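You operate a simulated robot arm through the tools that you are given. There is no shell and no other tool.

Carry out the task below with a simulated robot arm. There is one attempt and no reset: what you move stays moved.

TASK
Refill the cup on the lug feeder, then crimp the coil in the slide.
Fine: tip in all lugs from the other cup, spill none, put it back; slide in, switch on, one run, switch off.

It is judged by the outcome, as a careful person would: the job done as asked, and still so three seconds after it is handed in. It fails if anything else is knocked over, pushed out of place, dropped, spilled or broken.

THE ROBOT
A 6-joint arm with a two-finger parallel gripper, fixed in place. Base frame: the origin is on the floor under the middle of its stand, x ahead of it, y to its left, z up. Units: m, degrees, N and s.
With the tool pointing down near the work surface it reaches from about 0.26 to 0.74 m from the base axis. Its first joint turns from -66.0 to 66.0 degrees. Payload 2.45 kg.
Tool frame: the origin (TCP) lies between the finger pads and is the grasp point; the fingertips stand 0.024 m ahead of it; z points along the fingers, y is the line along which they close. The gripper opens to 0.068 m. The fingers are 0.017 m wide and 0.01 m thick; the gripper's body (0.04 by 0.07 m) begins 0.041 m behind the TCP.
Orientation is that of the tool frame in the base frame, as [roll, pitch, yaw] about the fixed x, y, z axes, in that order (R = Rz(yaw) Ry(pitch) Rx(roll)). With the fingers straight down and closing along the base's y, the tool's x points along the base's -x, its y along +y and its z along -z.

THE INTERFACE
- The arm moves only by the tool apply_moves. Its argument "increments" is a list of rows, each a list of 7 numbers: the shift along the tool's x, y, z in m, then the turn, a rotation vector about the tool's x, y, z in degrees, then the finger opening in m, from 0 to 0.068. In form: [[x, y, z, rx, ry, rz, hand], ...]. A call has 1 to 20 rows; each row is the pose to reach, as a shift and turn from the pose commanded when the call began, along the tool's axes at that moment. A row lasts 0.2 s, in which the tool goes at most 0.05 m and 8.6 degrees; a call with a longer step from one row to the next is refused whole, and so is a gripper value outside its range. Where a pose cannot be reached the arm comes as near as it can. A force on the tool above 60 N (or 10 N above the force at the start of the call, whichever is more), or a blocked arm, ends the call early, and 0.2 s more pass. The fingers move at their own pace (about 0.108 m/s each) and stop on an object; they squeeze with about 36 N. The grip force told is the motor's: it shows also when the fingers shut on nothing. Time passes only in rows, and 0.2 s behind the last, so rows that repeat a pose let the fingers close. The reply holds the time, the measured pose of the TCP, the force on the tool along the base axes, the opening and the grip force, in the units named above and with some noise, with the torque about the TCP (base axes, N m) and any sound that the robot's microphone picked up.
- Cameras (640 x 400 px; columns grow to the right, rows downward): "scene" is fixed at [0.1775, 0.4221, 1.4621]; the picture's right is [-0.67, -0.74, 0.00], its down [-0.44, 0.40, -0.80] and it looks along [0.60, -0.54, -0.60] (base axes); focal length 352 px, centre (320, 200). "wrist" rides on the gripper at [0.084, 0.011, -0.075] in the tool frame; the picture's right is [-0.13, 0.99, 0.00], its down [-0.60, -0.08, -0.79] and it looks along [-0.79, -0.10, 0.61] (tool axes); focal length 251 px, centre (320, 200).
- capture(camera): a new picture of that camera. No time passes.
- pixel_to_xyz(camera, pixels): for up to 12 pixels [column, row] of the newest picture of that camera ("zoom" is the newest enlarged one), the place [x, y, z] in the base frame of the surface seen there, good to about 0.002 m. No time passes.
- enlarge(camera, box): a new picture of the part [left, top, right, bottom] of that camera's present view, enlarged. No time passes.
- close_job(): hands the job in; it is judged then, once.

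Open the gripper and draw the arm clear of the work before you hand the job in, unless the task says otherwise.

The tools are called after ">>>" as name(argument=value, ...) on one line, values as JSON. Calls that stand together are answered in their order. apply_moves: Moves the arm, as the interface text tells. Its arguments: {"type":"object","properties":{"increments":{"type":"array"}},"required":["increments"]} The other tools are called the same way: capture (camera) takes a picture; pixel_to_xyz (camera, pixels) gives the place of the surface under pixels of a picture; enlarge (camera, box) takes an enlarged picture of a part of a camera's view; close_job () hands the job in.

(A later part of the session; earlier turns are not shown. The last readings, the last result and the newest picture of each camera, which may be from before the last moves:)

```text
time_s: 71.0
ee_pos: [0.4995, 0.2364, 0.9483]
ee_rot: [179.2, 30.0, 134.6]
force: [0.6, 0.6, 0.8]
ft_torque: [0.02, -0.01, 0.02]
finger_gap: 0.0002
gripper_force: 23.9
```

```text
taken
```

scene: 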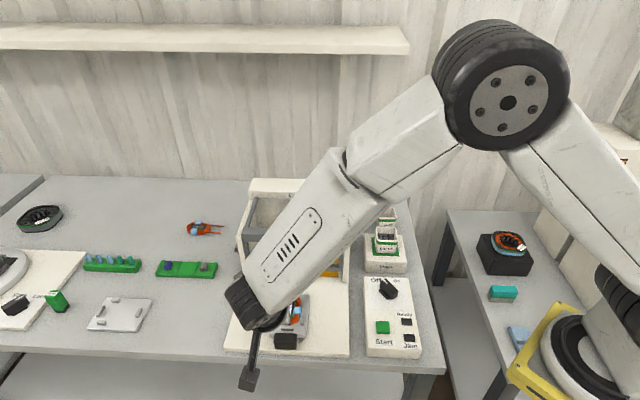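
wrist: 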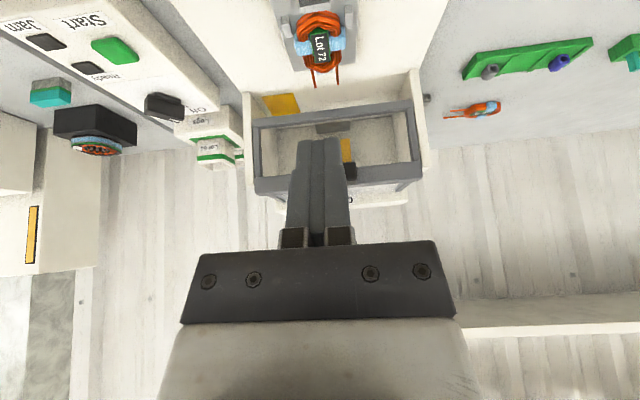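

The tool is in front of and above the handle (a≈0.186, handle face a≈0.241). I lower to z≈0.80 in front of it.

>>> apply_moves(increments=[[0.015, 0, 0.026, 0, 0, 0, 0], [0.03, 0, 0.052, 0, 0, 0, 0], [0.045, 0, 0.0779, 0, 0, 0, 0], [0.06, 0, 0.1039, 0, 0, 0, 0], [0.074, 0, 0.1282, 0, 0, 0, 0], [0.074, 0, 0.1282, 0, 0, 0, 0]])

>>> capture(camera="wrist")

>>> enlarge(camera="scene", box=[200, 240, 360, 370])

```text
time_s: 72.4
ee_pos: [0.4997, 0.239, 0.8049]
ee_rot: [179.1, 30.1, 134.7]
force: [-0.7, -0.1, 0.5]
ft_torque: [0.0, 0.03, 0.01]
finger_gap: 0.0
gripper_force: 23.6
```

```text
taken
```

wrist: 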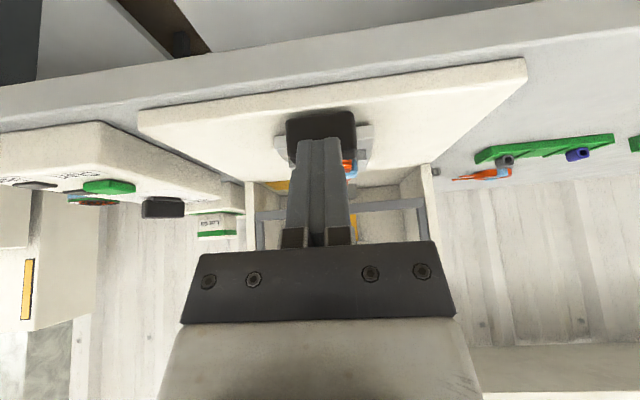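

```text
3.08 times, centred on (280, 305) of scene
```

zoom: 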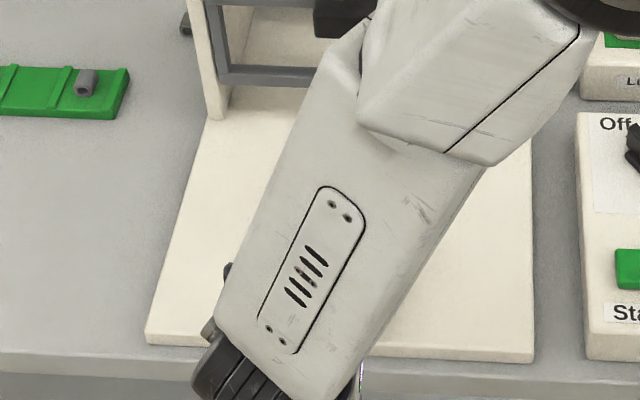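

The handle is just ahead of the fingertips (wrist view (320,130)). I lower the last 0.033 m to z≈0.772.

>>> apply_moves(increments=[[0.0055, 0, 0.0095, 0, 0, 0, 0], [0.011, 0, 0.019, 0, 0, 0, 0], [0.0165, 0, 0.0286, 0, 0, 0, 0], [0.0165, 0, 0.0286, 0, 0, 0, 0]])

>>> capture(camera="wrist")

>>> pixel_to_xyz(camera="wrist", pixels=[[320, 120], [292, 125], [348, 122], [320, 150], [500, 60], [160, 110], [315, 200]])

```text
time_s: 73.4
ee_pos: [0.4999, 0.2385, 0.7691]
ee_rot: [179.3, 30.1, 134.6]
force: [0.0, -0.1, -0.8]
ft_torque: [0.01, 0.0, -0.02]
finger_gap: 0.0
gripper_force: 23.7
```

```text
taken
```

wrist: 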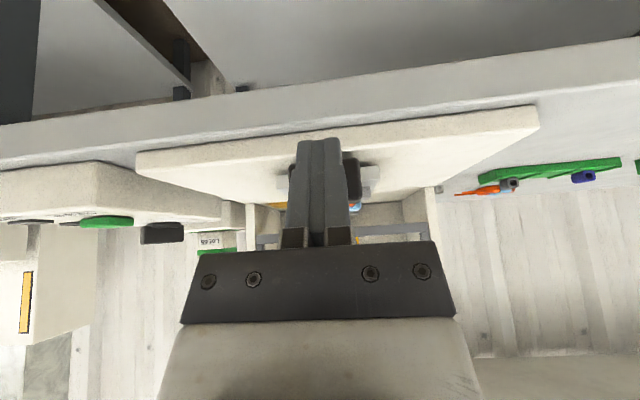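

```text
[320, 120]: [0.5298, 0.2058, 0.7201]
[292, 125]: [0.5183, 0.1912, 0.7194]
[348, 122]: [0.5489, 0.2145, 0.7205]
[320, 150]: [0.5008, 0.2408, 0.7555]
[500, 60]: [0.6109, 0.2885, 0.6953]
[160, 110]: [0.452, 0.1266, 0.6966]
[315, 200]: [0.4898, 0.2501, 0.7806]
```

The fingertips are 0.037 m before the handle and slightly low; I raise 3 mm and advance until first contact and a short push.

>>> apply_moves(increments=[[-0.0102, 0, 0.0024, 0, 0, 0, 0], [-0.0188, 0, 0.0074, 0, 0, 0, 0], [-0.0275, 0, 0.0124, 0, 0, 0, 0], [-0.0327, 0, 0.0154, 0, 0, 0, 0], [-0.0362, 0, 0.0174, 0, 0, 0, 0], [-0.0396, 0, 0.0194, 0, 0, 0, 0], [-0.0431, 0, 0.0214, 0, 0, 0, 0]])

>>> capture(camera="wrist")

>>> enlarge(camera="scene", box=[200, 230, 360, 370])

```text
time_s: 75.0
ee_pos: [0.5342, 0.2046, 0.7713]
ee_rot: [179.1, 30.0, 134.6]
force: [-1.7, 1.7, -0.5]
ft_torque: [0.06, 0.04, -0.02]
finger_gap: 0.0
gripper_force: 23.8
```

```text
taken
```

wrist: 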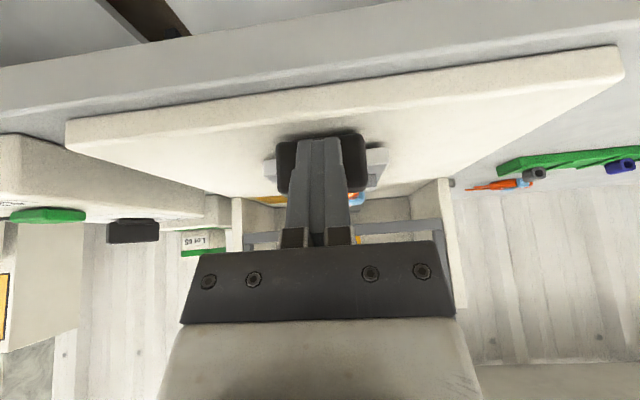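

```text
2.86 times, centred on (280, 300) of scene
```

zoom: 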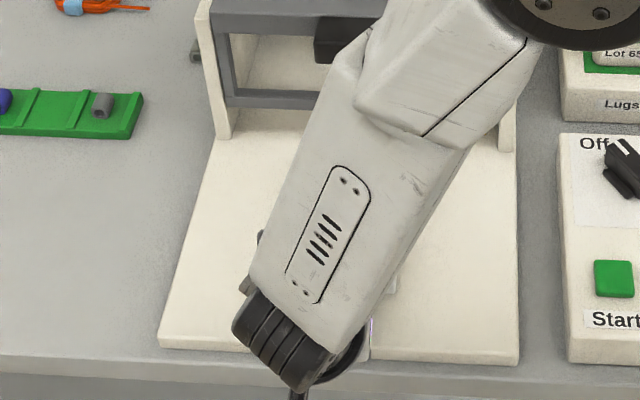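

The slide is moving with about 2.4 N. Before continuing I check the forearm's clearance over the guard.

>>> pixel_to_xyz(camera="zoom", pixels=[[370, 80], [360, 100], [420, 90], [340, 150], [330, 250], [440, 40], [270, 240], [430, 180], [400, 250], [335, 50]])

```text
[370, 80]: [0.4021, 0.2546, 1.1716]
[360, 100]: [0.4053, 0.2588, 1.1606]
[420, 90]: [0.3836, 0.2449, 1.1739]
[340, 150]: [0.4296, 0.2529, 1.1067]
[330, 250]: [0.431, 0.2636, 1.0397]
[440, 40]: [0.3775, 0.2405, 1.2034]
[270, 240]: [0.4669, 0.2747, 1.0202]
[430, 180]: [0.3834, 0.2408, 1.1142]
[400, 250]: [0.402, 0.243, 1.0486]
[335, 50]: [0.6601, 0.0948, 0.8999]
```

The forearm is far from the guard. I continue pushing 0.06 m slowly along the slide direction.

>>> apply_moves(increments=[[-0.0043, 0, 0.0025, 0, 0, 0, 0], [-0.0087, 0, 0.005, 0, 0, 0, 0], [-0.013, 0, 0.0075, 0, 0, 0, 0], [-0.0173, 0, 0.01, 0, 0, 0, 0], [-0.0217, 0, 0.0125, 0, 0, 0, 0], [-0.026, 0, 0.015, 0, 0, 0, 0], [-0.0303, 0, 0.0175, 0, 0, 0, 0], [-0.0346, 0, 0.02, 0, 0, 0, 0], [-0.039, 0, 0.0225, 0, 0, 0, 0], [-0.0433, 0, 0.025, 0, 0, 0, 0], [-0.0476, 0, 0.0275, 0, 0, 0, 0], [-0.052, 0, 0.03, 0, 0, 0, 0]])

>>> capture(camera="wrist")

>>> capture(camera="scene")

```text
time_s: 77.6
ee_pos: [0.5761, 0.1618, 0.7713]
ee_rot: [179.2, 30.0, 134.6]
force: [-0.5, 1.2, 0.0]
ft_torque: [0.06, -0.04, 0.0]
finger_gap: 0.0
gripper_force: 23.6
```

```text
taken
```

wrist: 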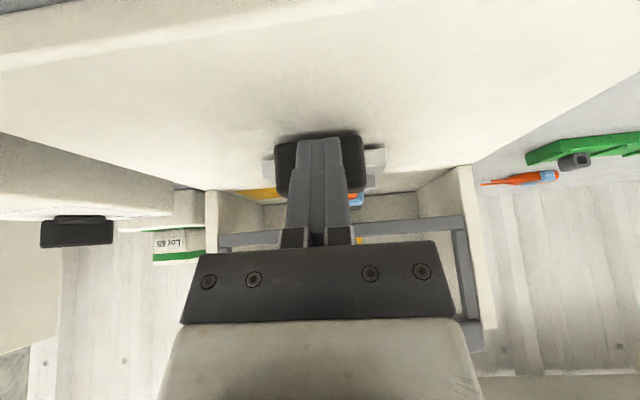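

```text
taken
```

scene: 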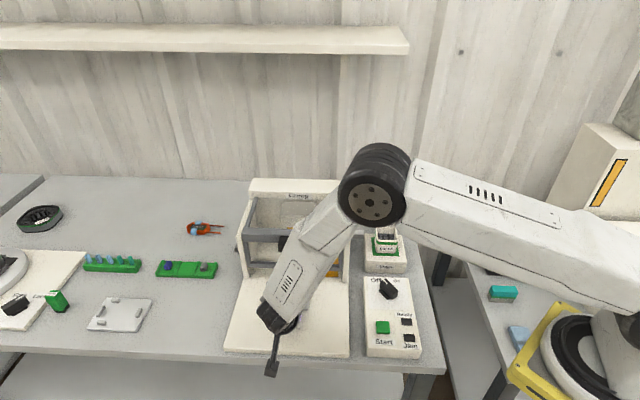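

The slide moved ~0.07 m so far with ~1 N. I continue in smaller steps (3 mm) for 0.036 m.

>>> apply_moves(increments=[[-0.0026, 0, 0.0015, 0, 0, 0, 0], [-0.0052, 0, 0.003, 0, 0, 0, 0], [-0.0078, 0, 0.0045, 0, 0, 0, 0], [-0.0104, 0, 0.006, 0, 0, 0, 0], [-0.013, 0, 0.0075, 0, 0, 0, 0], [-0.0156, 0, 0.009, 0, 0, 0, 0], [-0.0182, 0, 0.0105, 0, 0, 0, 0], [-0.0208, 0, 0.012, 0, 0, 0, 0], [-0.0234, 0, 0.0135, 0, 0, 0, 0], [-0.026, 0, 0.015, 0, 0, 0, 0], [-0.0286, 0, 0.0165, 0, 0, 0, 0], [-0.0312, 0, 0.018, 0, 0, 0, 0]])

>>> capture(camera="wrist")

```text
time_s: 80.2
ee_pos: [0.6015, 0.1355, 0.772]
ee_rot: [179.1, 29.9, 134.6]
force: [-1.8, 1.5, 1.1]
ft_torque: [0.0, 0.04, 0.01]
finger_gap: 0.0001
gripper_force: 23.0
```

```text
taken
```

wrist: 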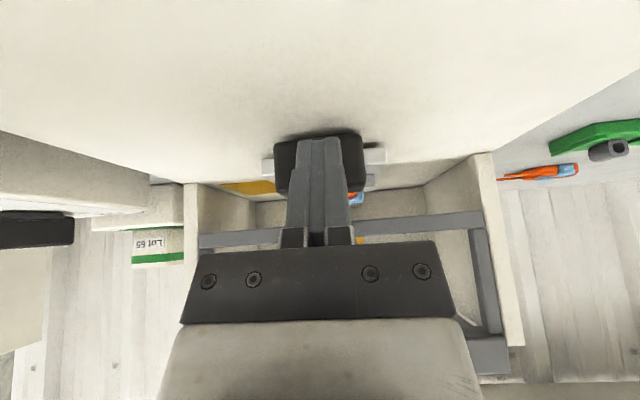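

Still free (~2.3 N), about 0.108 m pushed. I continue another 0.03 m in 3 mm steps.

>>> apply_moves(increments=[[-0.0026, 0, 0.0015, 0, 0, 0, 0], [-0.0052, 0, 0.003, 0, 0, 0, 0], [-0.0078, 0, 0.0045, 0, 0, 0, 0], [-0.0104, 0, 0.006, 0, 0, 0, 0], [-0.013, 0, 0.0075, 0, 0, 0, 0], [-0.0156, 0, 0.009, 0, 0, 0, 0], [-0.0182, 0, 0.0105, 0, 0, 0, 0], [-0.0208, 0, 0.012, 0, 0, 0, 0]])

>>> capture(camera="wrist")

```text
time_s: 82.0
ee_pos: [0.6187, 0.1193, 0.7721]
ee_rot: [179.2, 30.0, 134.6]
force: [-2.5, 2.0, -1.6]
ft_torque: [0.04, 0.03, 0.01]
finger_gap: 0.0
gripper_force: 23.8
```

```text
taken
```

wrist: 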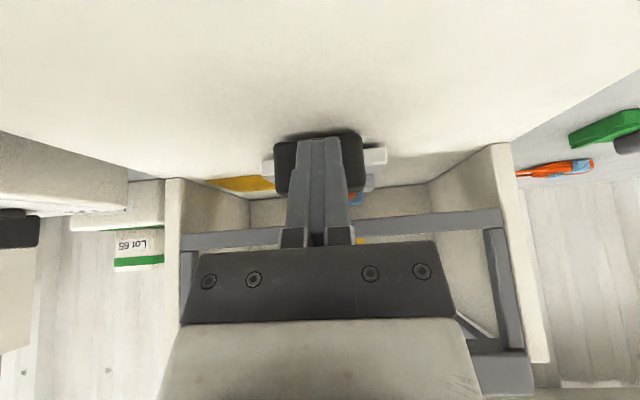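

Still moving (≈0.131 m pushed). I continue with 2.5 mm steps for 0.02 m.

>>> apply_moves(increments=[[-0.0022, 0, 0.0013, 0, 0, 0, 0], [-0.0043, 0, 0.0025, 0, 0, 0, 0], [-0.0065, 0, 0.0038, 0, 0, 0, 0], [-0.0087, 0, 0.005, 0, 0, 0, 0], [-0.0108, 0, 0.0063, 0, 0, 0, 0], [-0.013, 0, 0.0075, 0, 0, 0, 0], [-0.0152, 0, 0.0088, 0, 0, 0, 0], [-0.0173, 0, 0.01, 0, 0, 0, 0]])

>>> capture(camera="wrist")

>>> capture(camera="scene")

```text
time_s: 83.8
ee_pos: [0.6314, 0.1067, 0.7707]
ee_rot: [179.1, 29.8, 134.9]
force: [-23.2, 18.6, 11.1]
ft_torque: [0.11, 0.28, -0.08]
finger_gap: 0.0004
gripper_force: 23.8
```

```text
taken
```

wrist: 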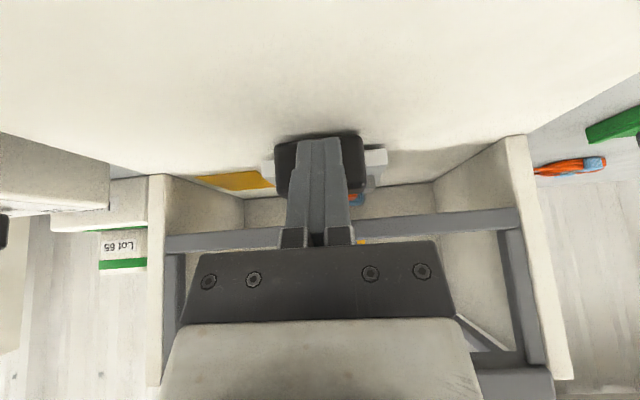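

```text
taken
```

scene: 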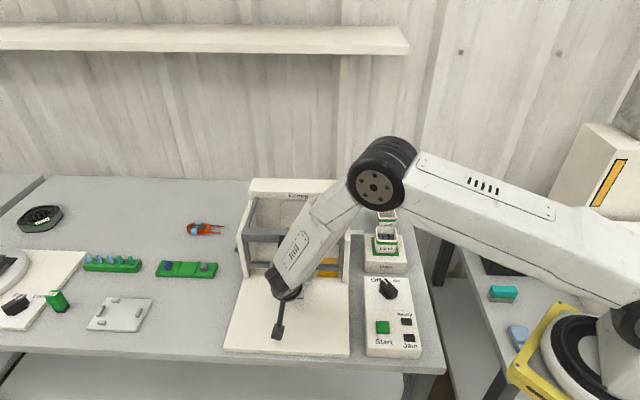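

The force rose to ~30 N: the slide has hit its stop (≈0.149 m travel). I back off and rise to look.

>>> apply_moves(increments=[[0.0087, 0, -0.005, 0, 0, 0, 0], [0.026, 0, -0.015, 0, 0, 0, 0], [0.0433, 0, -0.025, 0, 0, 0, 0], [0.0606, 0, -0.035, 0, 0, 0, 0], [0.0456, 0, -0.061, 0, 0, 0, 0], [0.0306, 0, -0.087, 0, 0, 0, 0], [0.0106, 0, -0.1216, 0, 0, 0, 0], [-0.0094, 0, -0.1562, 0, 0, 0, 0], [-0.0294, 0, -0.1909, 0, 0, 0, 0], [-0.0294, 0, -0.1909, 0, 0, 0, 0]])

>>> capture(camera="wrist")

>>> capture(camera="scene")

```text
time_s: 86.0
ee_pos: [0.5827, 0.1529, 0.9537]
ee_rot: [179.2, 30.0, 134.6]
force: [-0.9, -0.5, 1.1]
ft_torque: [0.01, -0.03, 0.03]
finger_gap: 0.0001
gripper_force: 23.8
```

```text
taken
```

wrist: 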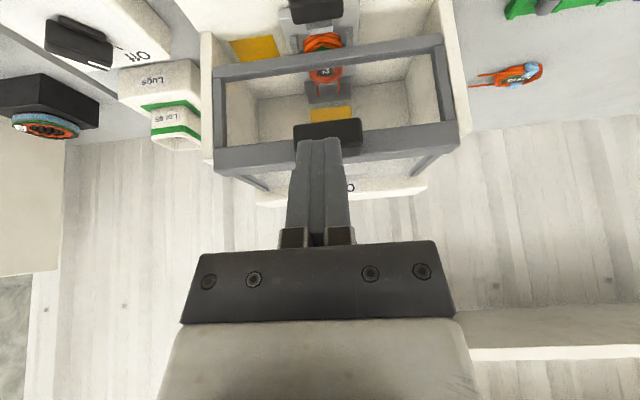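

```text
taken
```

scene: 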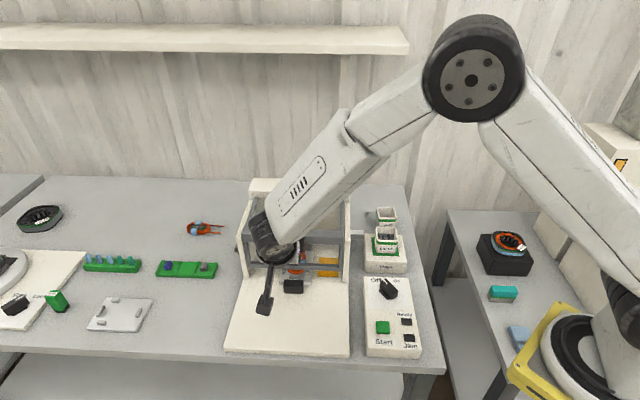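

The slide is in, with its handle just outside the guard. I zoom in on the wrist view to check the coil and its leads at the anvil.

>>> enlarge(camera="wrist", box=[190, 0, 470, 180])

>>> enlarge(camera="scene", box=[225, 170, 360, 300])

```text
2.22 times, centred on (330, 90) of wrist
```

zoom: 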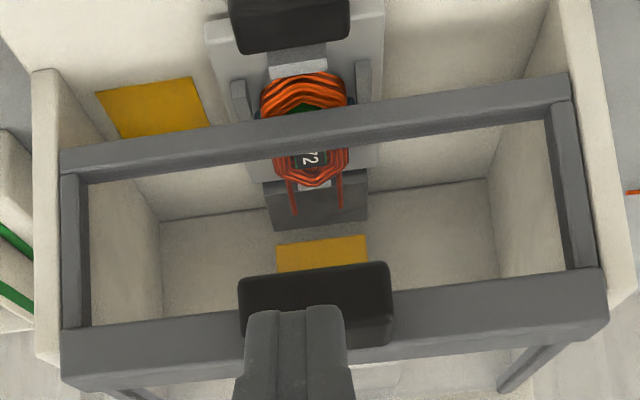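

```text
3.08 times, centred on (292, 235) of scene
```

zoom: 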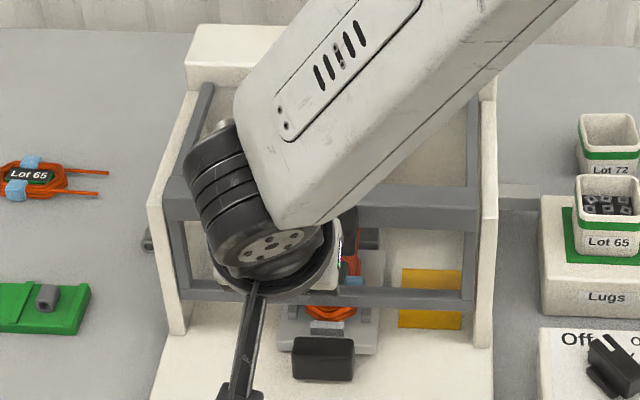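

The slide is fully in and the coil leads lie on the anvil. Next the switch: I bring the tool upright here, then move above the knob at about (0.476,-0.072).

>>> apply_moves(increments=[[0, 0, -0.01, 0.2, 7.5, 0, 0], [0, 0, -0.02, 0.4, 15, 0, 0], [0, 0, -0.03, 0.6, 22.5, 0, 0], [0, 0, -0.04, 0.8, 30, 0, 0], [0, 0, -0.04, 0.8, 30, 0, 0]])

```text
time_s: 87.2
ee_pos: [0.5683, 0.1667, 0.9866]
ee_rot: [-180.0, -0.1, 134.8]
force: [-0.5, 0.5, 0.1]
ft_torque: [0.0, -0.03, 0.02]
finger_gap: 0.0
gripper_force: 23.6
```

Upright at (0.568,0.167,0.987). I move above the knob at z≈0.92 and turn the tool to yaw 168°, opening the fingers.

>>> apply_moves(increments=[[-0.013, -0.0292, 0.0, 0, 0, -4.15, 0.01], [-0.0261, -0.0584, 0.005, 0, 0, -8.3, 0.02], [-0.0391, -0.0876, 0.012, 0, 0, -12.45, 0.03], [-0.0522, -0.1169, 0.022, 0, 0, -16.6, 0.04], [-0.0652, -0.1461, 0.033, 0, 0, -20.75, 0.045], [-0.0783, -0.1753, 0.044, 0, 0, -24.9, 0.045], [-0.0913, -0.2045, 0.055, 0, 0, -29.05, 0.045], [-0.1044, -0.2337, 0.0666, 0, 0, -33.2, 0.045], [-0.1044, -0.2337, 0.0666, 0, 0, -33.2, 0.045]])

>>> capture(camera="wrist")

>>> capture(camera="scene")

```text
time_s: 89.2
ee_pos: [0.4753, -0.0723, 0.9198]
ee_rot: [180.0, 0.0, 168.1]
force: [-0.4, 0.5, -0.4]
ft_torque: [0.01, 0.01, 0.01]
finger_gap: 0.0449
gripper_force: 0.0
```

```text
taken
```

wrist: 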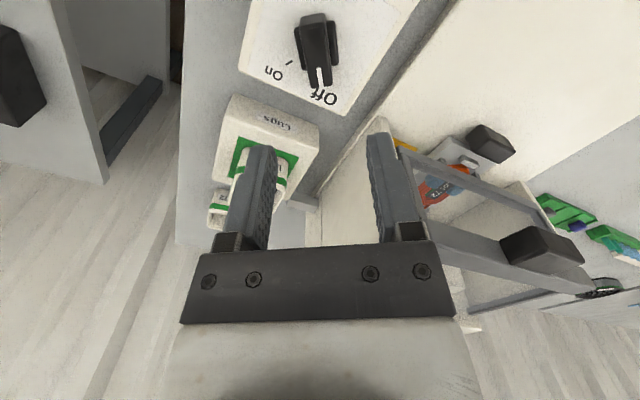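

```text
taken
```

scene: 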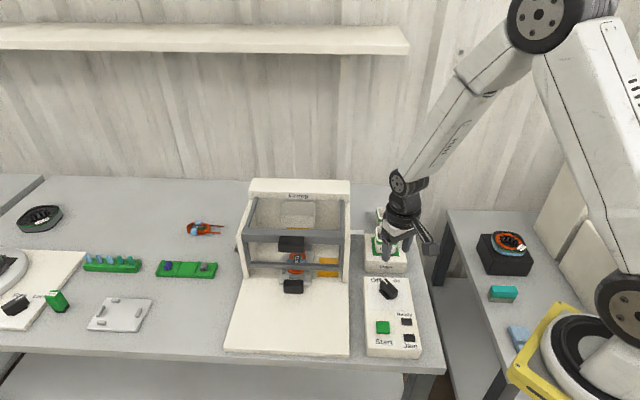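

Now the knob is visible in the wrist view at (318,45). I enlarge it to see the bar's direction and the Off/On ticks.

>>> enlarge(camera="wrist", box=[250, 0, 380, 115])

>>> enlarge(camera="scene", box=[225, 170, 430, 310])

```text
3.48 times, centred on (315, 58) of wrist
```

zoom: 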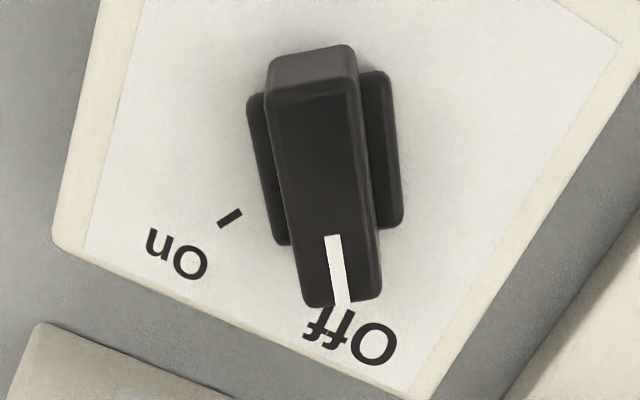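

```text
2.86 times, centred on (328, 240) of scene
```

zoom: 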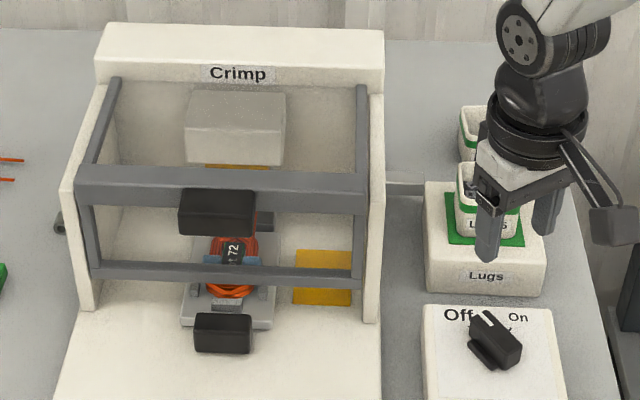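

I re-enlarge the knob to measure its top face, base and the On/Off ticks.

>>> enlarge(camera="wrist", box=[250, 0, 380, 115])

>>> pixel_to_xyz(camera="zoom", pixels=[[280, 110], [350, 100], [310, 295], [370, 285], [335, 240], [345, 300], [315, 75], [258, 150], [395, 150], [230, 217], [320, 180], [290, 235]])

>>> pixel_to_xyz(camera="zoom", pixels=[[268, 70], [352, 55], [300, 303], [380, 293], [255, 100], [283, 240], [402, 222], [380, 75], [240, 210], [220, 225], [340, 312], [200, 150]])

```text
3.48 times, centred on (315, 58) of wrist
```

zoom: 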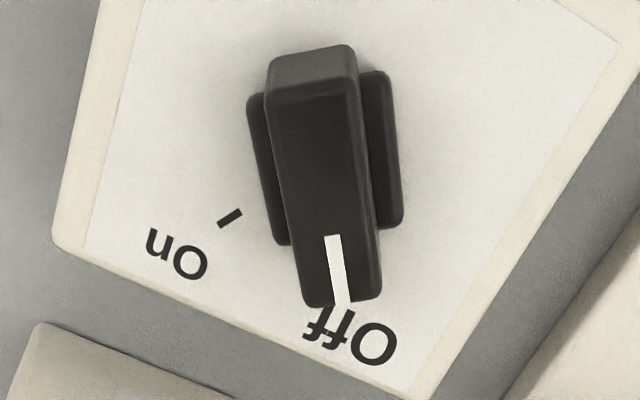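

```text
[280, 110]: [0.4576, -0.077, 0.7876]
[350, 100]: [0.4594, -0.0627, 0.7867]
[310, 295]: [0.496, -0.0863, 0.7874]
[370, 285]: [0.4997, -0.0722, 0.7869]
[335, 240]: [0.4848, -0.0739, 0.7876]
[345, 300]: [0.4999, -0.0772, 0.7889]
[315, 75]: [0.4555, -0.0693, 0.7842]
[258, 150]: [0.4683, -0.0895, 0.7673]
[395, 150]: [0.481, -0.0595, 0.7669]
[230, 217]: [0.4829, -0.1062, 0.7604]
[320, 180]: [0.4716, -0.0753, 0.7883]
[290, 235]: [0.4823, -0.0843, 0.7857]
```

```text
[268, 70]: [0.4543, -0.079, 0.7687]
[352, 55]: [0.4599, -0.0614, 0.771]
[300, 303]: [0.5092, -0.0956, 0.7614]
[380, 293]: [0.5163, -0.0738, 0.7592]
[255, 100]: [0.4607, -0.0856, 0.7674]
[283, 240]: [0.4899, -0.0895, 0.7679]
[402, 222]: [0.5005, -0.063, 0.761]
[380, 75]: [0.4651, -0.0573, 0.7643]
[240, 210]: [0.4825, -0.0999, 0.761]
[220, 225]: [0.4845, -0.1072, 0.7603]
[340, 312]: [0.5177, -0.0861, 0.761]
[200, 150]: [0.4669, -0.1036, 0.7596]
```

The knob bar is centred at (0.478,-0.0746), top z 0.7875, pointing -13.4° (Off); the On tick lies at about -79°. I align yaw to 166.6° and descend to z≈0.795 with the fingers straddling the bar.

>>> apply_moves(increments=[[-0.0033, -0.0016, 0.025, 0, 0, 1.5, 0.045], [-0.0033, -0.0016, 0.05, 0, 0, 1.5, 0.045], [-0.0033, -0.0016, 0.075, 0, 0, 1.5, 0.045], [-0.0033, -0.0016, 0.1, 0, 0, 1.5, 0.045], [-0.0033, -0.0016, 0.115, 0, 0, 1.5, 0.045], [-0.0033, -0.0016, 0.1245, 0, 0, 1.5, 0.045], [-0.0033, -0.0016, 0.1245, 0, 0, 1.5, 0.045]])

>>> capture(camera="wrist")

>>> enlarge(camera="scene", box=[340, 200, 450, 320])

```text
time_s: 90.8
ee_pos: [0.4784, -0.0749, 0.7946]
ee_rot: [179.9, 0.0, 166.5]
force: [1.1, 0.3, -0.6]
ft_torque: [0.0, -0.02, 0.01]
finger_gap: 0.045
gripper_force: 0.0
```

```text
taken
```

wrist: 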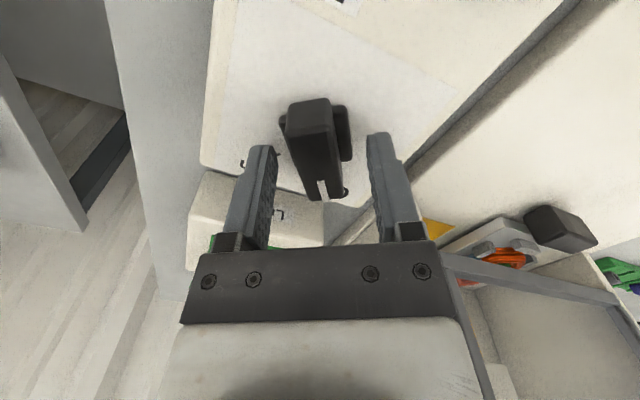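

```text
3.33 times, centred on (395, 260) of scene
```

zoom: 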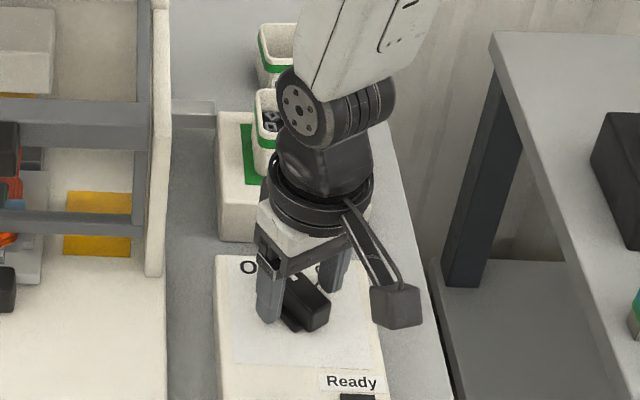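

The fingers straddle the bar. I close on it.

>>> apply_moves(increments=[[0, 0, 0, 0, 0, 0, 0.035], [0, 0, 0, 0, 0, 0, 0.026], [0, 0, 0, 0, 0, 0, 0.02], [0, 0, 0, 0, 0, 0, 0.014], [0, 0, 0, 0, 0, 0, 0.01], [0, 0, 0, 0, 0, 0, 0.01]])

>>> capture(camera="wrist")

```text
time_s: 92.2
ee_pos: [0.4771, -0.0746, 0.7953]
ee_rot: [180.0, -0.1, 166.4]
force: [-6.4, -13.3, 1.7]
ft_torque: [-0.16, 0.28, 0.06]
finger_gap: 0.0214
gripper_force: 7.2
```

```text
taken
```

wrist: 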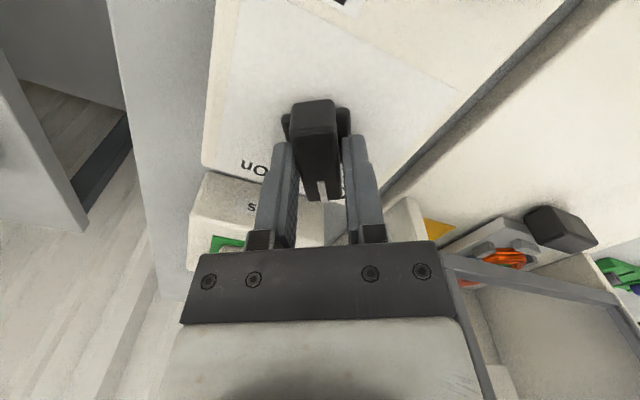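

One finger bears first (side force ~15 N, gap 0.0214), so the knob is slightly off-centre toward -y. I shift the hand 1.5 mm that way to let both fingers grip evenly.

>>> apply_moves(increments=[[0, -0.0008, 0, 0, 0, 0, 0.01], [0, -0.0015, 0, 0, 0, 0, 0.01], [0, -0.0015, 0, 0, 0, 0, 0.01], [0, -0.0015, 0, 0, 0, 0, 0.01]])

```text
time_s: 93.2
ee_pos: [0.4768, -0.075, 0.7957]
ee_rot: [-179.9, -0.2, 166.6]
force: [-3.2, 18.4, -0.3]
ft_torque: [0.42, -0.02, 0.09]
finger_gap: 0.0199
gripper_force: 37.7
```

Now both fingers grip (gap 0.0199) but it's slightly over-shifted (Fy +18). I shift back 0.8 mm to relieve the side load.

>>> apply_moves(increments=[[0, 0.0004, 0, 0, 0, 0, 0.01], [0, 0.0008, 0, 0, 0, 0, 0.01], [0, 0.0008, 0, 0, 0, 0, 0.01]])

```text
time_s: 94.0
ee_pos: [0.4783, -0.0758, 0.7959]
ee_rot: [180.0, -0.1, 166.5]
force: [-7.6, 13.0, -6.7]
ft_torque: [0.05, -0.55, 0.06]
finger_gap: 0.0198
gripper_force: 37.2
```

Side loads remain modest; I relieve them with another half-millimetre nudge.

>>> apply_moves(increments=[[0.0004, 0.0005, 0, 0, 0, 0, 0.01], [0.0004, 0.0005, 0, 0, 0, 0, 0.01]])

```text
time_s: 94.6
ee_pos: [0.4782, -0.0757, 0.796]
ee_rot: [-180.0, -0.1, 166.5]
force: [-4.2, -3.7, -19.2]
ft_torque: [0.08, 0.75, 0.06]
finger_gap: 0.0198
gripper_force: 37.6
```

Lateral forces are now small. I start turning clockwise (toward On) by 20° and watch the torque.

>>> apply_moves(increments=[[0, 0, 0, 0, 0, 4, 0.01], [0, 0, 0, 0, 0, 8, 0.01], [0, 0, 0, 0, 0, 12, 0.01], [0, 0, 0, 0, 0, 16, 0.01], [0, 0, 0, 0, 0, 20, 0.01], [0, 0, 0, 0, 0, 20, 0.01]])

>>> capture(camera="wrist")

```text
time_s: 96.0
ee_pos: [0.4788, -0.0758, 0.7959]
ee_rot: [-179.9, -0.1, 146.5]
force: [-7.4, -2.7, -19.1]
ft_torque: [0.29, 0.46, 0.01]
finger_gap: 0.0201
gripper_force: 37.0
```

```text
taken
```

wrist: 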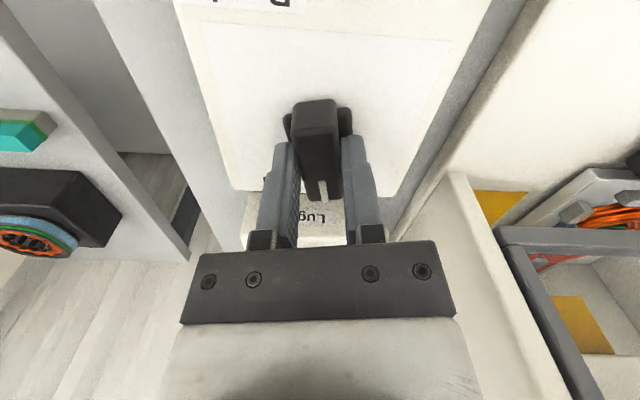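

The knob turns with the hand, with hardly any torque. I continue another 40°.

>>> apply_moves(increments=[[0, 0, 0, 0, 0, 4, 0.01], [0, 0, 0, 0, 0, 8, 0.01], [0, 0, 0, 0, 0, 12, 0.01], [0, 0, 0, 0, 0, 16, 0.01], [0, 0, 0, 0, 0, 20, 0.01], [0, 0, 0, 0, 0, 24, 0.01], [0, 0, 0, 0, 0, 28, 0.01], [0, 0, 0, 0, 0, 32, 0.01], [0, 0, 0, 0, 0, 36, 0.01], [0, 0, 0, 0, 0, 40, 0.01], [0, 0, 0, 0, 0, 40, 0.01]])

>>> capture(camera="wrist")

>>> enlarge(camera="scene", box=[350, 260, 440, 365])

```text
time_s: 98.4
ee_pos: [0.4775, -0.0742, 0.7956]
ee_rot: [-179.9, -0.1, 106.5]
force: [-4.2, 23.2, -9.2]
ft_torque: [1.08, 0.29, 0.0]
finger_gap: 0.0198
gripper_force: 37.3
```

```text
taken
```

wrist: 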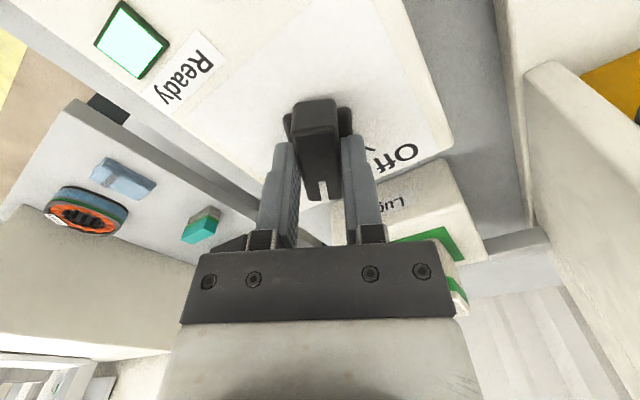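

```text
3.81 times, centred on (395, 312) of scene
```

zoom: 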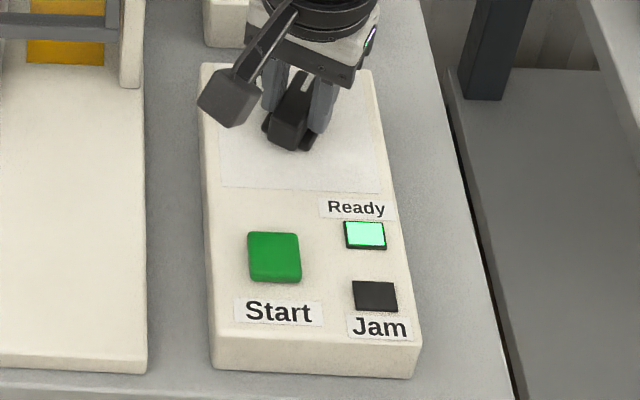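

The Ready lamp is lit green: the switch is On. I release the knob and rise.

>>> apply_moves(increments=[[0, 0, 0, 0, 0, 0, 0.024], [0, 0, 0, 0, 0, 0, 0.034], [0, 0, 0, 0, 0, 0, 0.045], [0, 0, -0.015, 0, 0, 0, 0.045], [0, 0, -0.045, 0, 0, 0, 0.045], [0, 0, -0.08, 0, 0, 0, 0.045], [0, 0, -0.12, 0, 0, 0, 0.045], [0, 0, -0.12, 0, 0, 0, 0.045]])

>>> capture(camera="wrist")

>>> enlarge(camera="scene", box=[350, 260, 440, 365])

```text
time_s: 100.2
ee_pos: [0.4789, -0.0762, 0.9147]
ee_rot: [-179.9, 0.0, 106.6]
force: [0.2, 0.8, 0.7]
ft_torque: [0.0, -0.02, -0.01]
finger_gap: 0.0449
gripper_force: 0.1
```

```text
taken
```

wrist: 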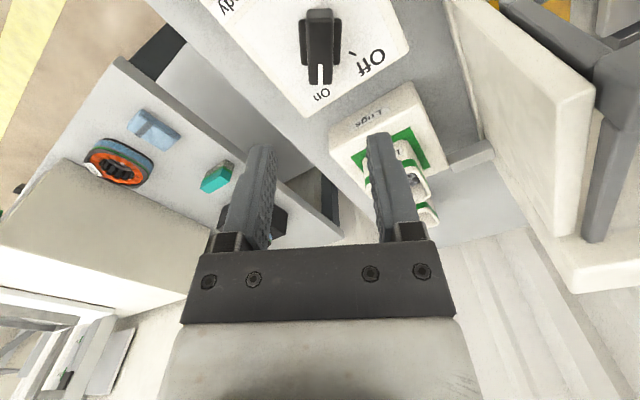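

```text
3.81 times, centred on (395, 312) of scene
```

zoom: 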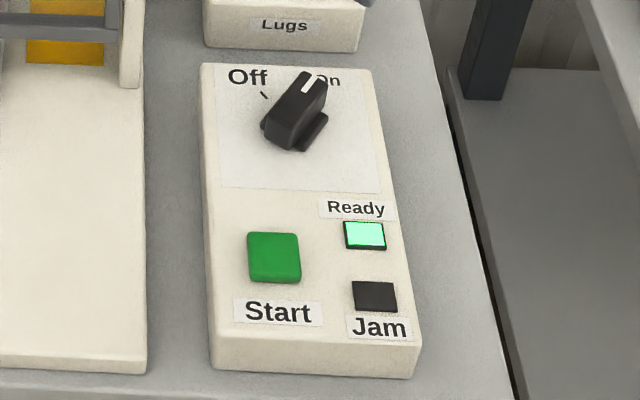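

The knob points to On and Ready is lit. I measure the Start button's top.

>>> pixel_to_xyz(camera="zoom", pixels=[[252, 237], [294, 237], [298, 277], [255, 280], [274, 257], [235, 257], [318, 257], [274, 300]])

```text
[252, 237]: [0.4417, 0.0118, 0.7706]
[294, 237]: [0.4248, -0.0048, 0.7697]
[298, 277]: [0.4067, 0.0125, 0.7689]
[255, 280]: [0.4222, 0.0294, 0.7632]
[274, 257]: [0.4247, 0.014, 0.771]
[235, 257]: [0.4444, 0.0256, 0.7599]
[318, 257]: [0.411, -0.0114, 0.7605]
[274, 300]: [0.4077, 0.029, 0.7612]
```

The button is centred at (0.424,0.012), top z 0.771. I close the fingers and move above it, tips ~3.5 cm above.

>>> apply_moves(increments=[[0.02, -0.0055, 0, 0, 0, 0, 0.03], [0.045, -0.0123, 0, 0, 0, 0, 0.015], [0.07, -0.019, 0, 0, 0, 0, 0.0], [0.09, -0.0246, 0, 0, 0, 0, 0.0], [0.1004, -0.0274, 0.01, 0, 0, 0, 0.0], [0.1004, -0.0274, 0.045, 0, 0, 0, 0.0], [0.1004, -0.0274, 0.0847, 0, 0, 0, 0.0], [0.1004, -0.0274, 0.0847, 0, 0, 0, 0.0]])

>>> capture(camera="wrist")

>>> enlarge(camera="scene", box=[350, 230, 440, 365])

```text
time_s: 102.0
ee_pos: [0.4265, 0.0135, 0.8296]
ee_rot: [180.0, 0.0, 106.5]
force: [0.8, -0.4, 0.8]
ft_torque: [-0.03, -0.03, 0.01]
finger_gap: 0.0
gripper_force: 23.2
```

```text
taken
```

wrist: 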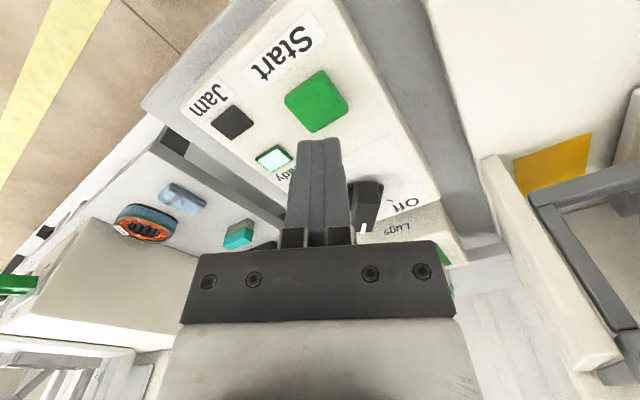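

```text
2.96 times, centred on (395, 298) of scene
```

zoom: 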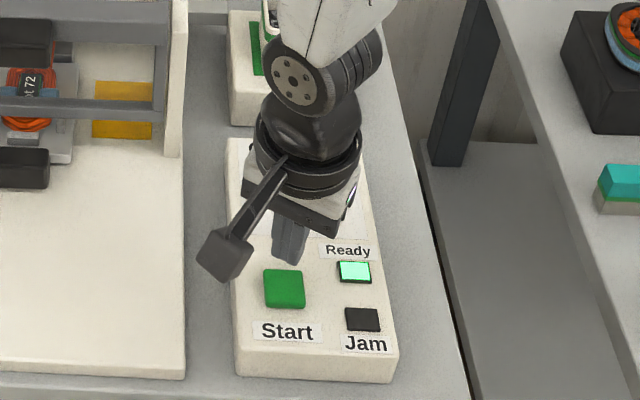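

The fingertips are above the button. I lower to just touching and slightly into it, in small steps.

>>> apply_moves(increments=[[0, -0.001, 0.015, 0, 0, 0, 0], [0, -0.002, 0.026, 0, 0, 0, 0], [0, -0.002, 0.032, 0, 0, 0, 0], [0, -0.002, 0.034, 0, 0, 0, 0], [0, -0.002, 0.0355, 0, 0, 0, 0]])

>>> enlarge(camera="scene", box=[350, 250, 440, 365])

```text
time_s: 103.2
ee_pos: [0.4211, 0.0135, 0.7949]
ee_rot: [-180.0, -0.1, 106.5]
force: [0.3, -0.1, 0.7]
ft_torque: [0.02, -0.02, -0.04]
finger_gap: 0.0001
gripper_force: 23.9
```

```text
3.48 times, centred on (395, 308) of scene
```

zoom: 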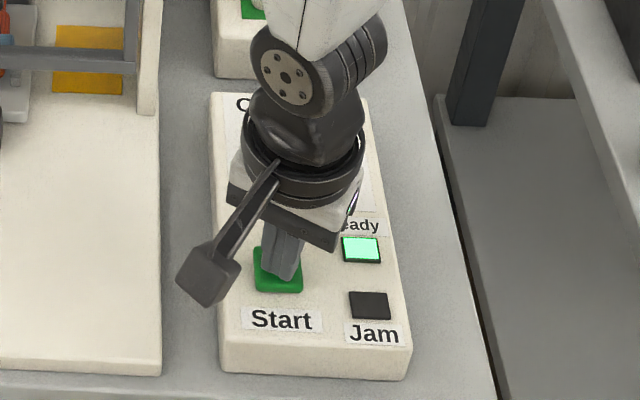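

The tips are right over the button at its surface. I press 3 mm and watch force and sound.

>>> apply_moves(increments=[[0, 0, 0.001, 0, 0, 0, 0], [0, 0, 0.002, 0, 0, 0, 0], [0, 0, 0.003, 0, 0, 0, 0]])

```text
time_s: 104.0
ee_pos: [0.4215, 0.0138, 0.7928]
ee_rot: [-179.9, 0.0, 106.5]
force: [-0.5, 1.0, 0.9]
ft_torque: [0.03, 0.02, -0.01]
finger_gap: 0.0
gripper_force: 23.8
```

Hardly any resistance yet. I press 2 mm further in small steps.

>>> apply_moves(increments=[[0, 0, 0.001, 0, 0, 0, 0], [0, 0, 0.002, 0, 0, 0, 0]])

>>> enlarge(camera="scene", box=[350, 250, 440, 365])

```text
time_s: 104.6
ee_pos: [0.4217, 0.0121, 0.791]
ee_rot: [-180.0, 0.0, 106.6]
force: [-2.4, 0.8, 2.8]
ft_torque: [0.02, 0.02, -0.01]
finger_gap: 0.0
gripper_force: 23.4
heard: click
```

```text
3.48 times, centred on (395, 308) of scene
```

zoom: 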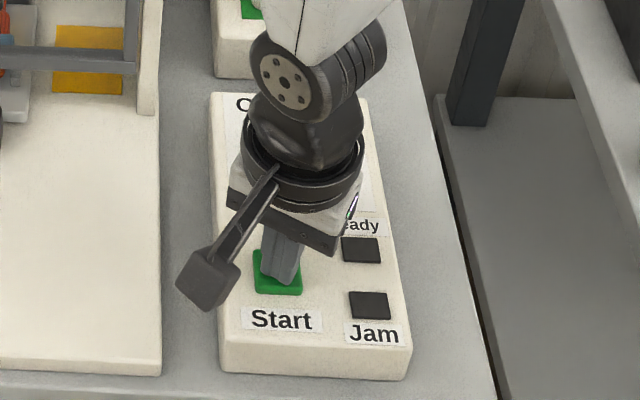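

A click was heard and the Ready lamp went out: the run started. I release the button by rising straight up.

>>> apply_moves(increments=[[0, 0, -0.005, 0, 0, 0, 0], [0, 0, -0.02, 0, 0, 0, 0], [0, 0, -0.05, 0, 0, 0, 0], [0, 0, -0.08, 0, 0, 0, 0], [0, 0, -0.11, 0, 0, 0, 0]])

>>> capture(camera="scene")

>>> enlarge(camera="scene", box=[225, 170, 430, 350])

```text
time_s: 105.8
ee_pos: [0.4208, 0.0121, 0.9011]
ee_rot: [-179.8, -0.1, 106.5]
force: [-0.9, -0.5, 0.4]
ft_torque: [0.01, 0.0, 0.01]
finger_gap: 0.0
gripper_force: 24.0
```

```text
taken
```

scene: 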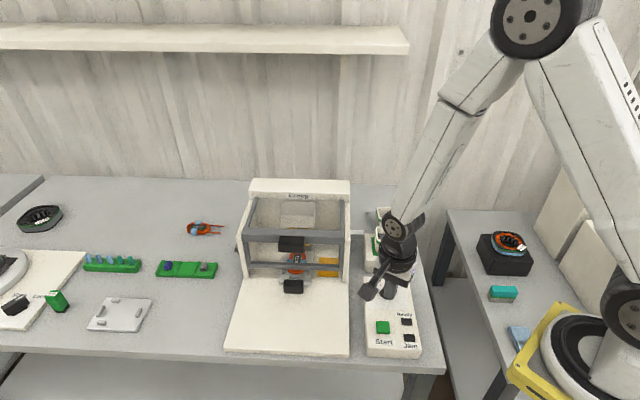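

```text
2.22 times, centred on (328, 260) of scene
```

zoom: 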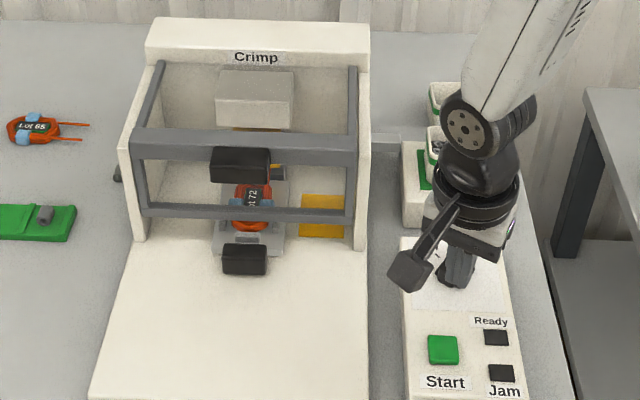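

The run is in progress (Ready off, Jam off). I wait about 2.5 s and listen.

>>> apply_moves(increments=[[0, 0, 0, 0, 0, 0, 0], [0, 0, 0, 0, 0, 0, 0], [0, 0, 0, 0, 0, 0, 0], [0, 0, 0, 0, 0, 0, 0], [0, 0, 0, 0, 0, 0, 0], [0, 0, 0, 0, 0, 0, 0], [0, 0, 0, 0, 0, 0, 0], [0, 0, 0, 0, 0, 0, 0], [0, 0, 0, 0, 0, 0, 0], [0, 0, 0, 0, 0, 0, 0]])

>>> enlarge(camera="scene", box=[225, 170, 430, 350])

```text
time_s: 108.0
ee_pos: [0.4214, 0.0116, 0.9009]
ee_rot: [-180.0, 0.0, 106.5]
force: [0.1, 0.6, -0.2]
ft_torque: [-0.05, 0.01, -0.01]
finger_gap: 0.0
gripper_force: 23.4
```

```text
2.22 times, centred on (328, 260) of scene
```

zoom: 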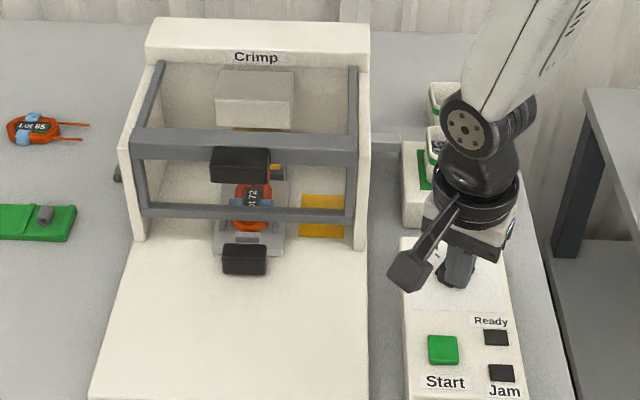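

The Ready lamp is still off with no Jam. I zoom into the press to see what it is doing.

>>> enlarge(camera="scene", box=[265, 190, 345, 300])

>>> capture(camera="wrist")

```text
3.64 times, centred on (305, 245) of scene
```

zoom: 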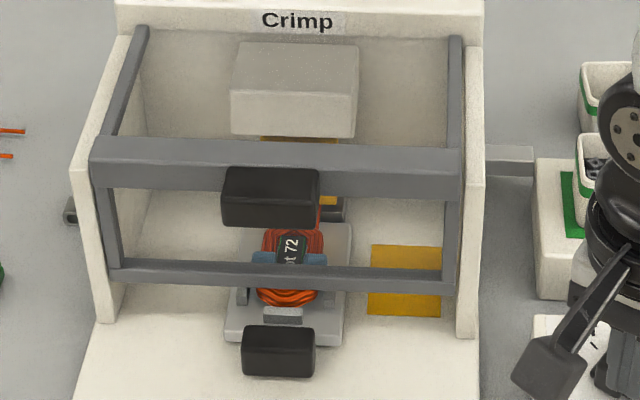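

```text
taken
```

wrist: 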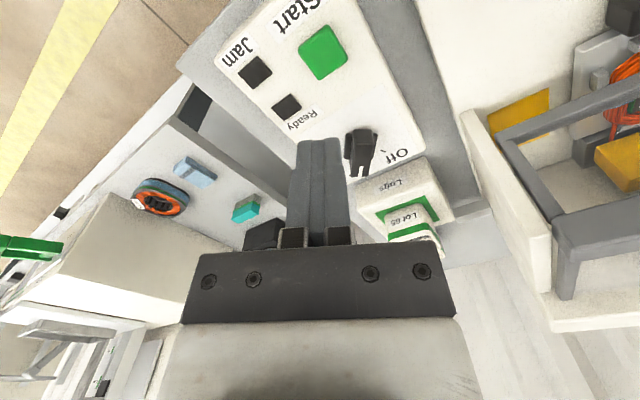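

The yellow ram is now down on the anvil (visible at (327,200) in the zoom), so the cycle is ongoing. I wait another ~4 s.

>>> apply_moves(increments=[[0, 0, 0, 0, 0, 0, 0], [0, 0, 0, 0, 0, 0, 0], [0, 0, 0, 0, 0, 0, 0], [0, 0, 0, 0, 0, 0, 0], [0, 0, 0, 0, 0, 0, 0], [0, 0, 0, 0, 0, 0, 0], [0, 0, 0, 0, 0, 0, 0], [0, 0, 0, 0, 0, 0, 0], [0, 0, 0, 0, 0, 0, 0], [0, 0, 0, 0, 0, 0, 0], [0, 0, 0, 0, 0, 0, 0], [0, 0, 0, 0, 0, 0, 0], [0, 0, 0, 0, 0, 0, 0], [0, 0, 0, 0, 0, 0, 0], [0, 0, 0, 0, 0, 0, 0]])

>>> enlarge(camera="scene", box=[225, 170, 430, 350])

>>> capture(camera="wrist")

```text
time_s: 111.2
ee_pos: [0.4211, 0.0111, 0.9011]
ee_rot: [179.9, -0.1, 106.6]
force: [-0.5, -0.9, 0.3]
ft_torque: [0.02, 0.02, -0.01]
finger_gap: 0.0003
gripper_force: 23.5
```

```text
2.22 times, centred on (328, 260) of scene
```

zoom: 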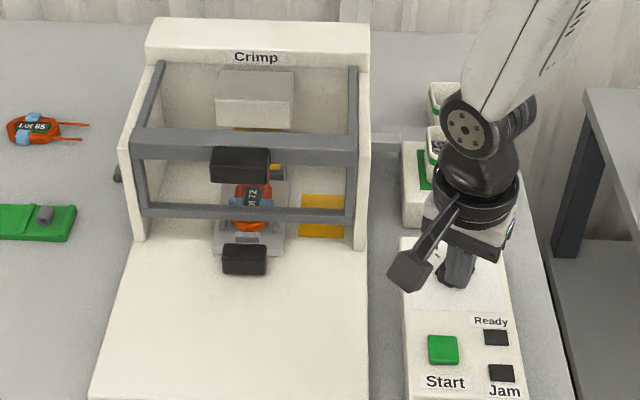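

```text
taken
```

wrist: 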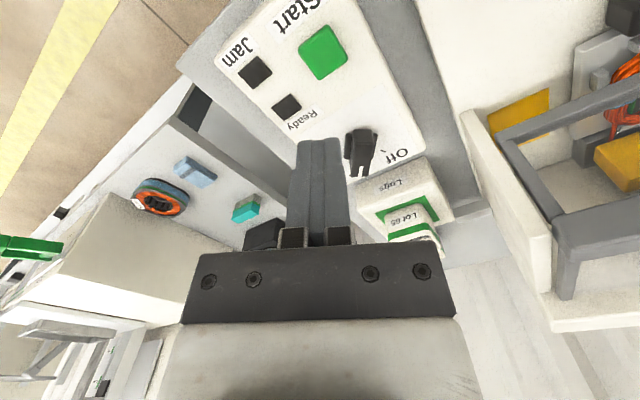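

Ready is still off and the ram still down; no Jam light. I keep waiting another 4 s before touching the switch.

>>> apply_moves(increments=[[0, 0, 0, 0, 0, 0, 0], [0, 0, 0, 0, 0, 0, 0], [0, 0, 0, 0, 0, 0, 0], [0, 0, 0, 0, 0, 0, 0], [0, 0, 0, 0, 0, 0, 0], [0, 0, 0, 0, 0, 0, 0], [0, 0, 0, 0, 0, 0, 0], [0, 0, 0, 0, 0, 0, 0], [0, 0, 0, 0, 0, 0, 0], [0, 0, 0, 0, 0, 0, 0], [0, 0, 0, 0, 0, 0, 0], [0, 0, 0, 0, 0, 0, 0], [0, 0, 0, 0, 0, 0, 0], [0, 0, 0, 0, 0, 0, 0], [0, 0, 0, 0, 0, 0, 0], [0, 0, 0, 0, 0, 0, 0], [0, 0, 0, 0, 0, 0, 0], [0, 0, 0, 0, 0, 0, 0]])

>>> enlarge(camera="scene", box=[225, 170, 430, 350])

>>> capture(camera="wrist")

```text
time_s: 115.0
ee_pos: [0.422, 0.0116, 0.9002]
ee_rot: [180.0, -0.1, 106.5]
force: [0.9, 0.7, -0.4]
ft_torque: [0.04, 0.0, -0.02]
finger_gap: 0.0001
gripper_force: 24.0
```

```text
2.22 times, centred on (328, 260) of scene
```

zoom: 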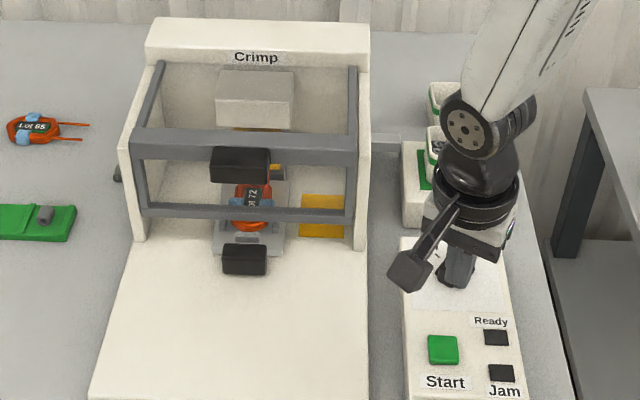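

```text
taken
```

wrist: 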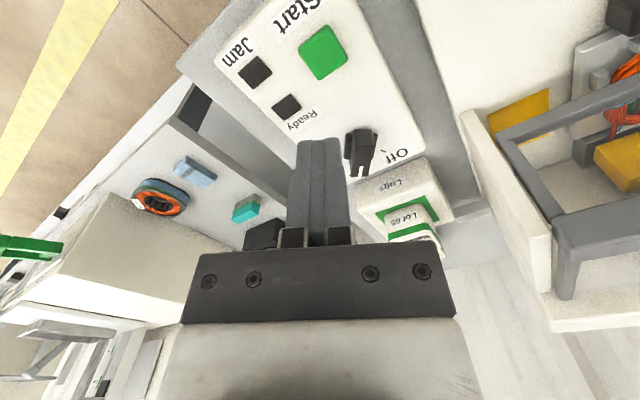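

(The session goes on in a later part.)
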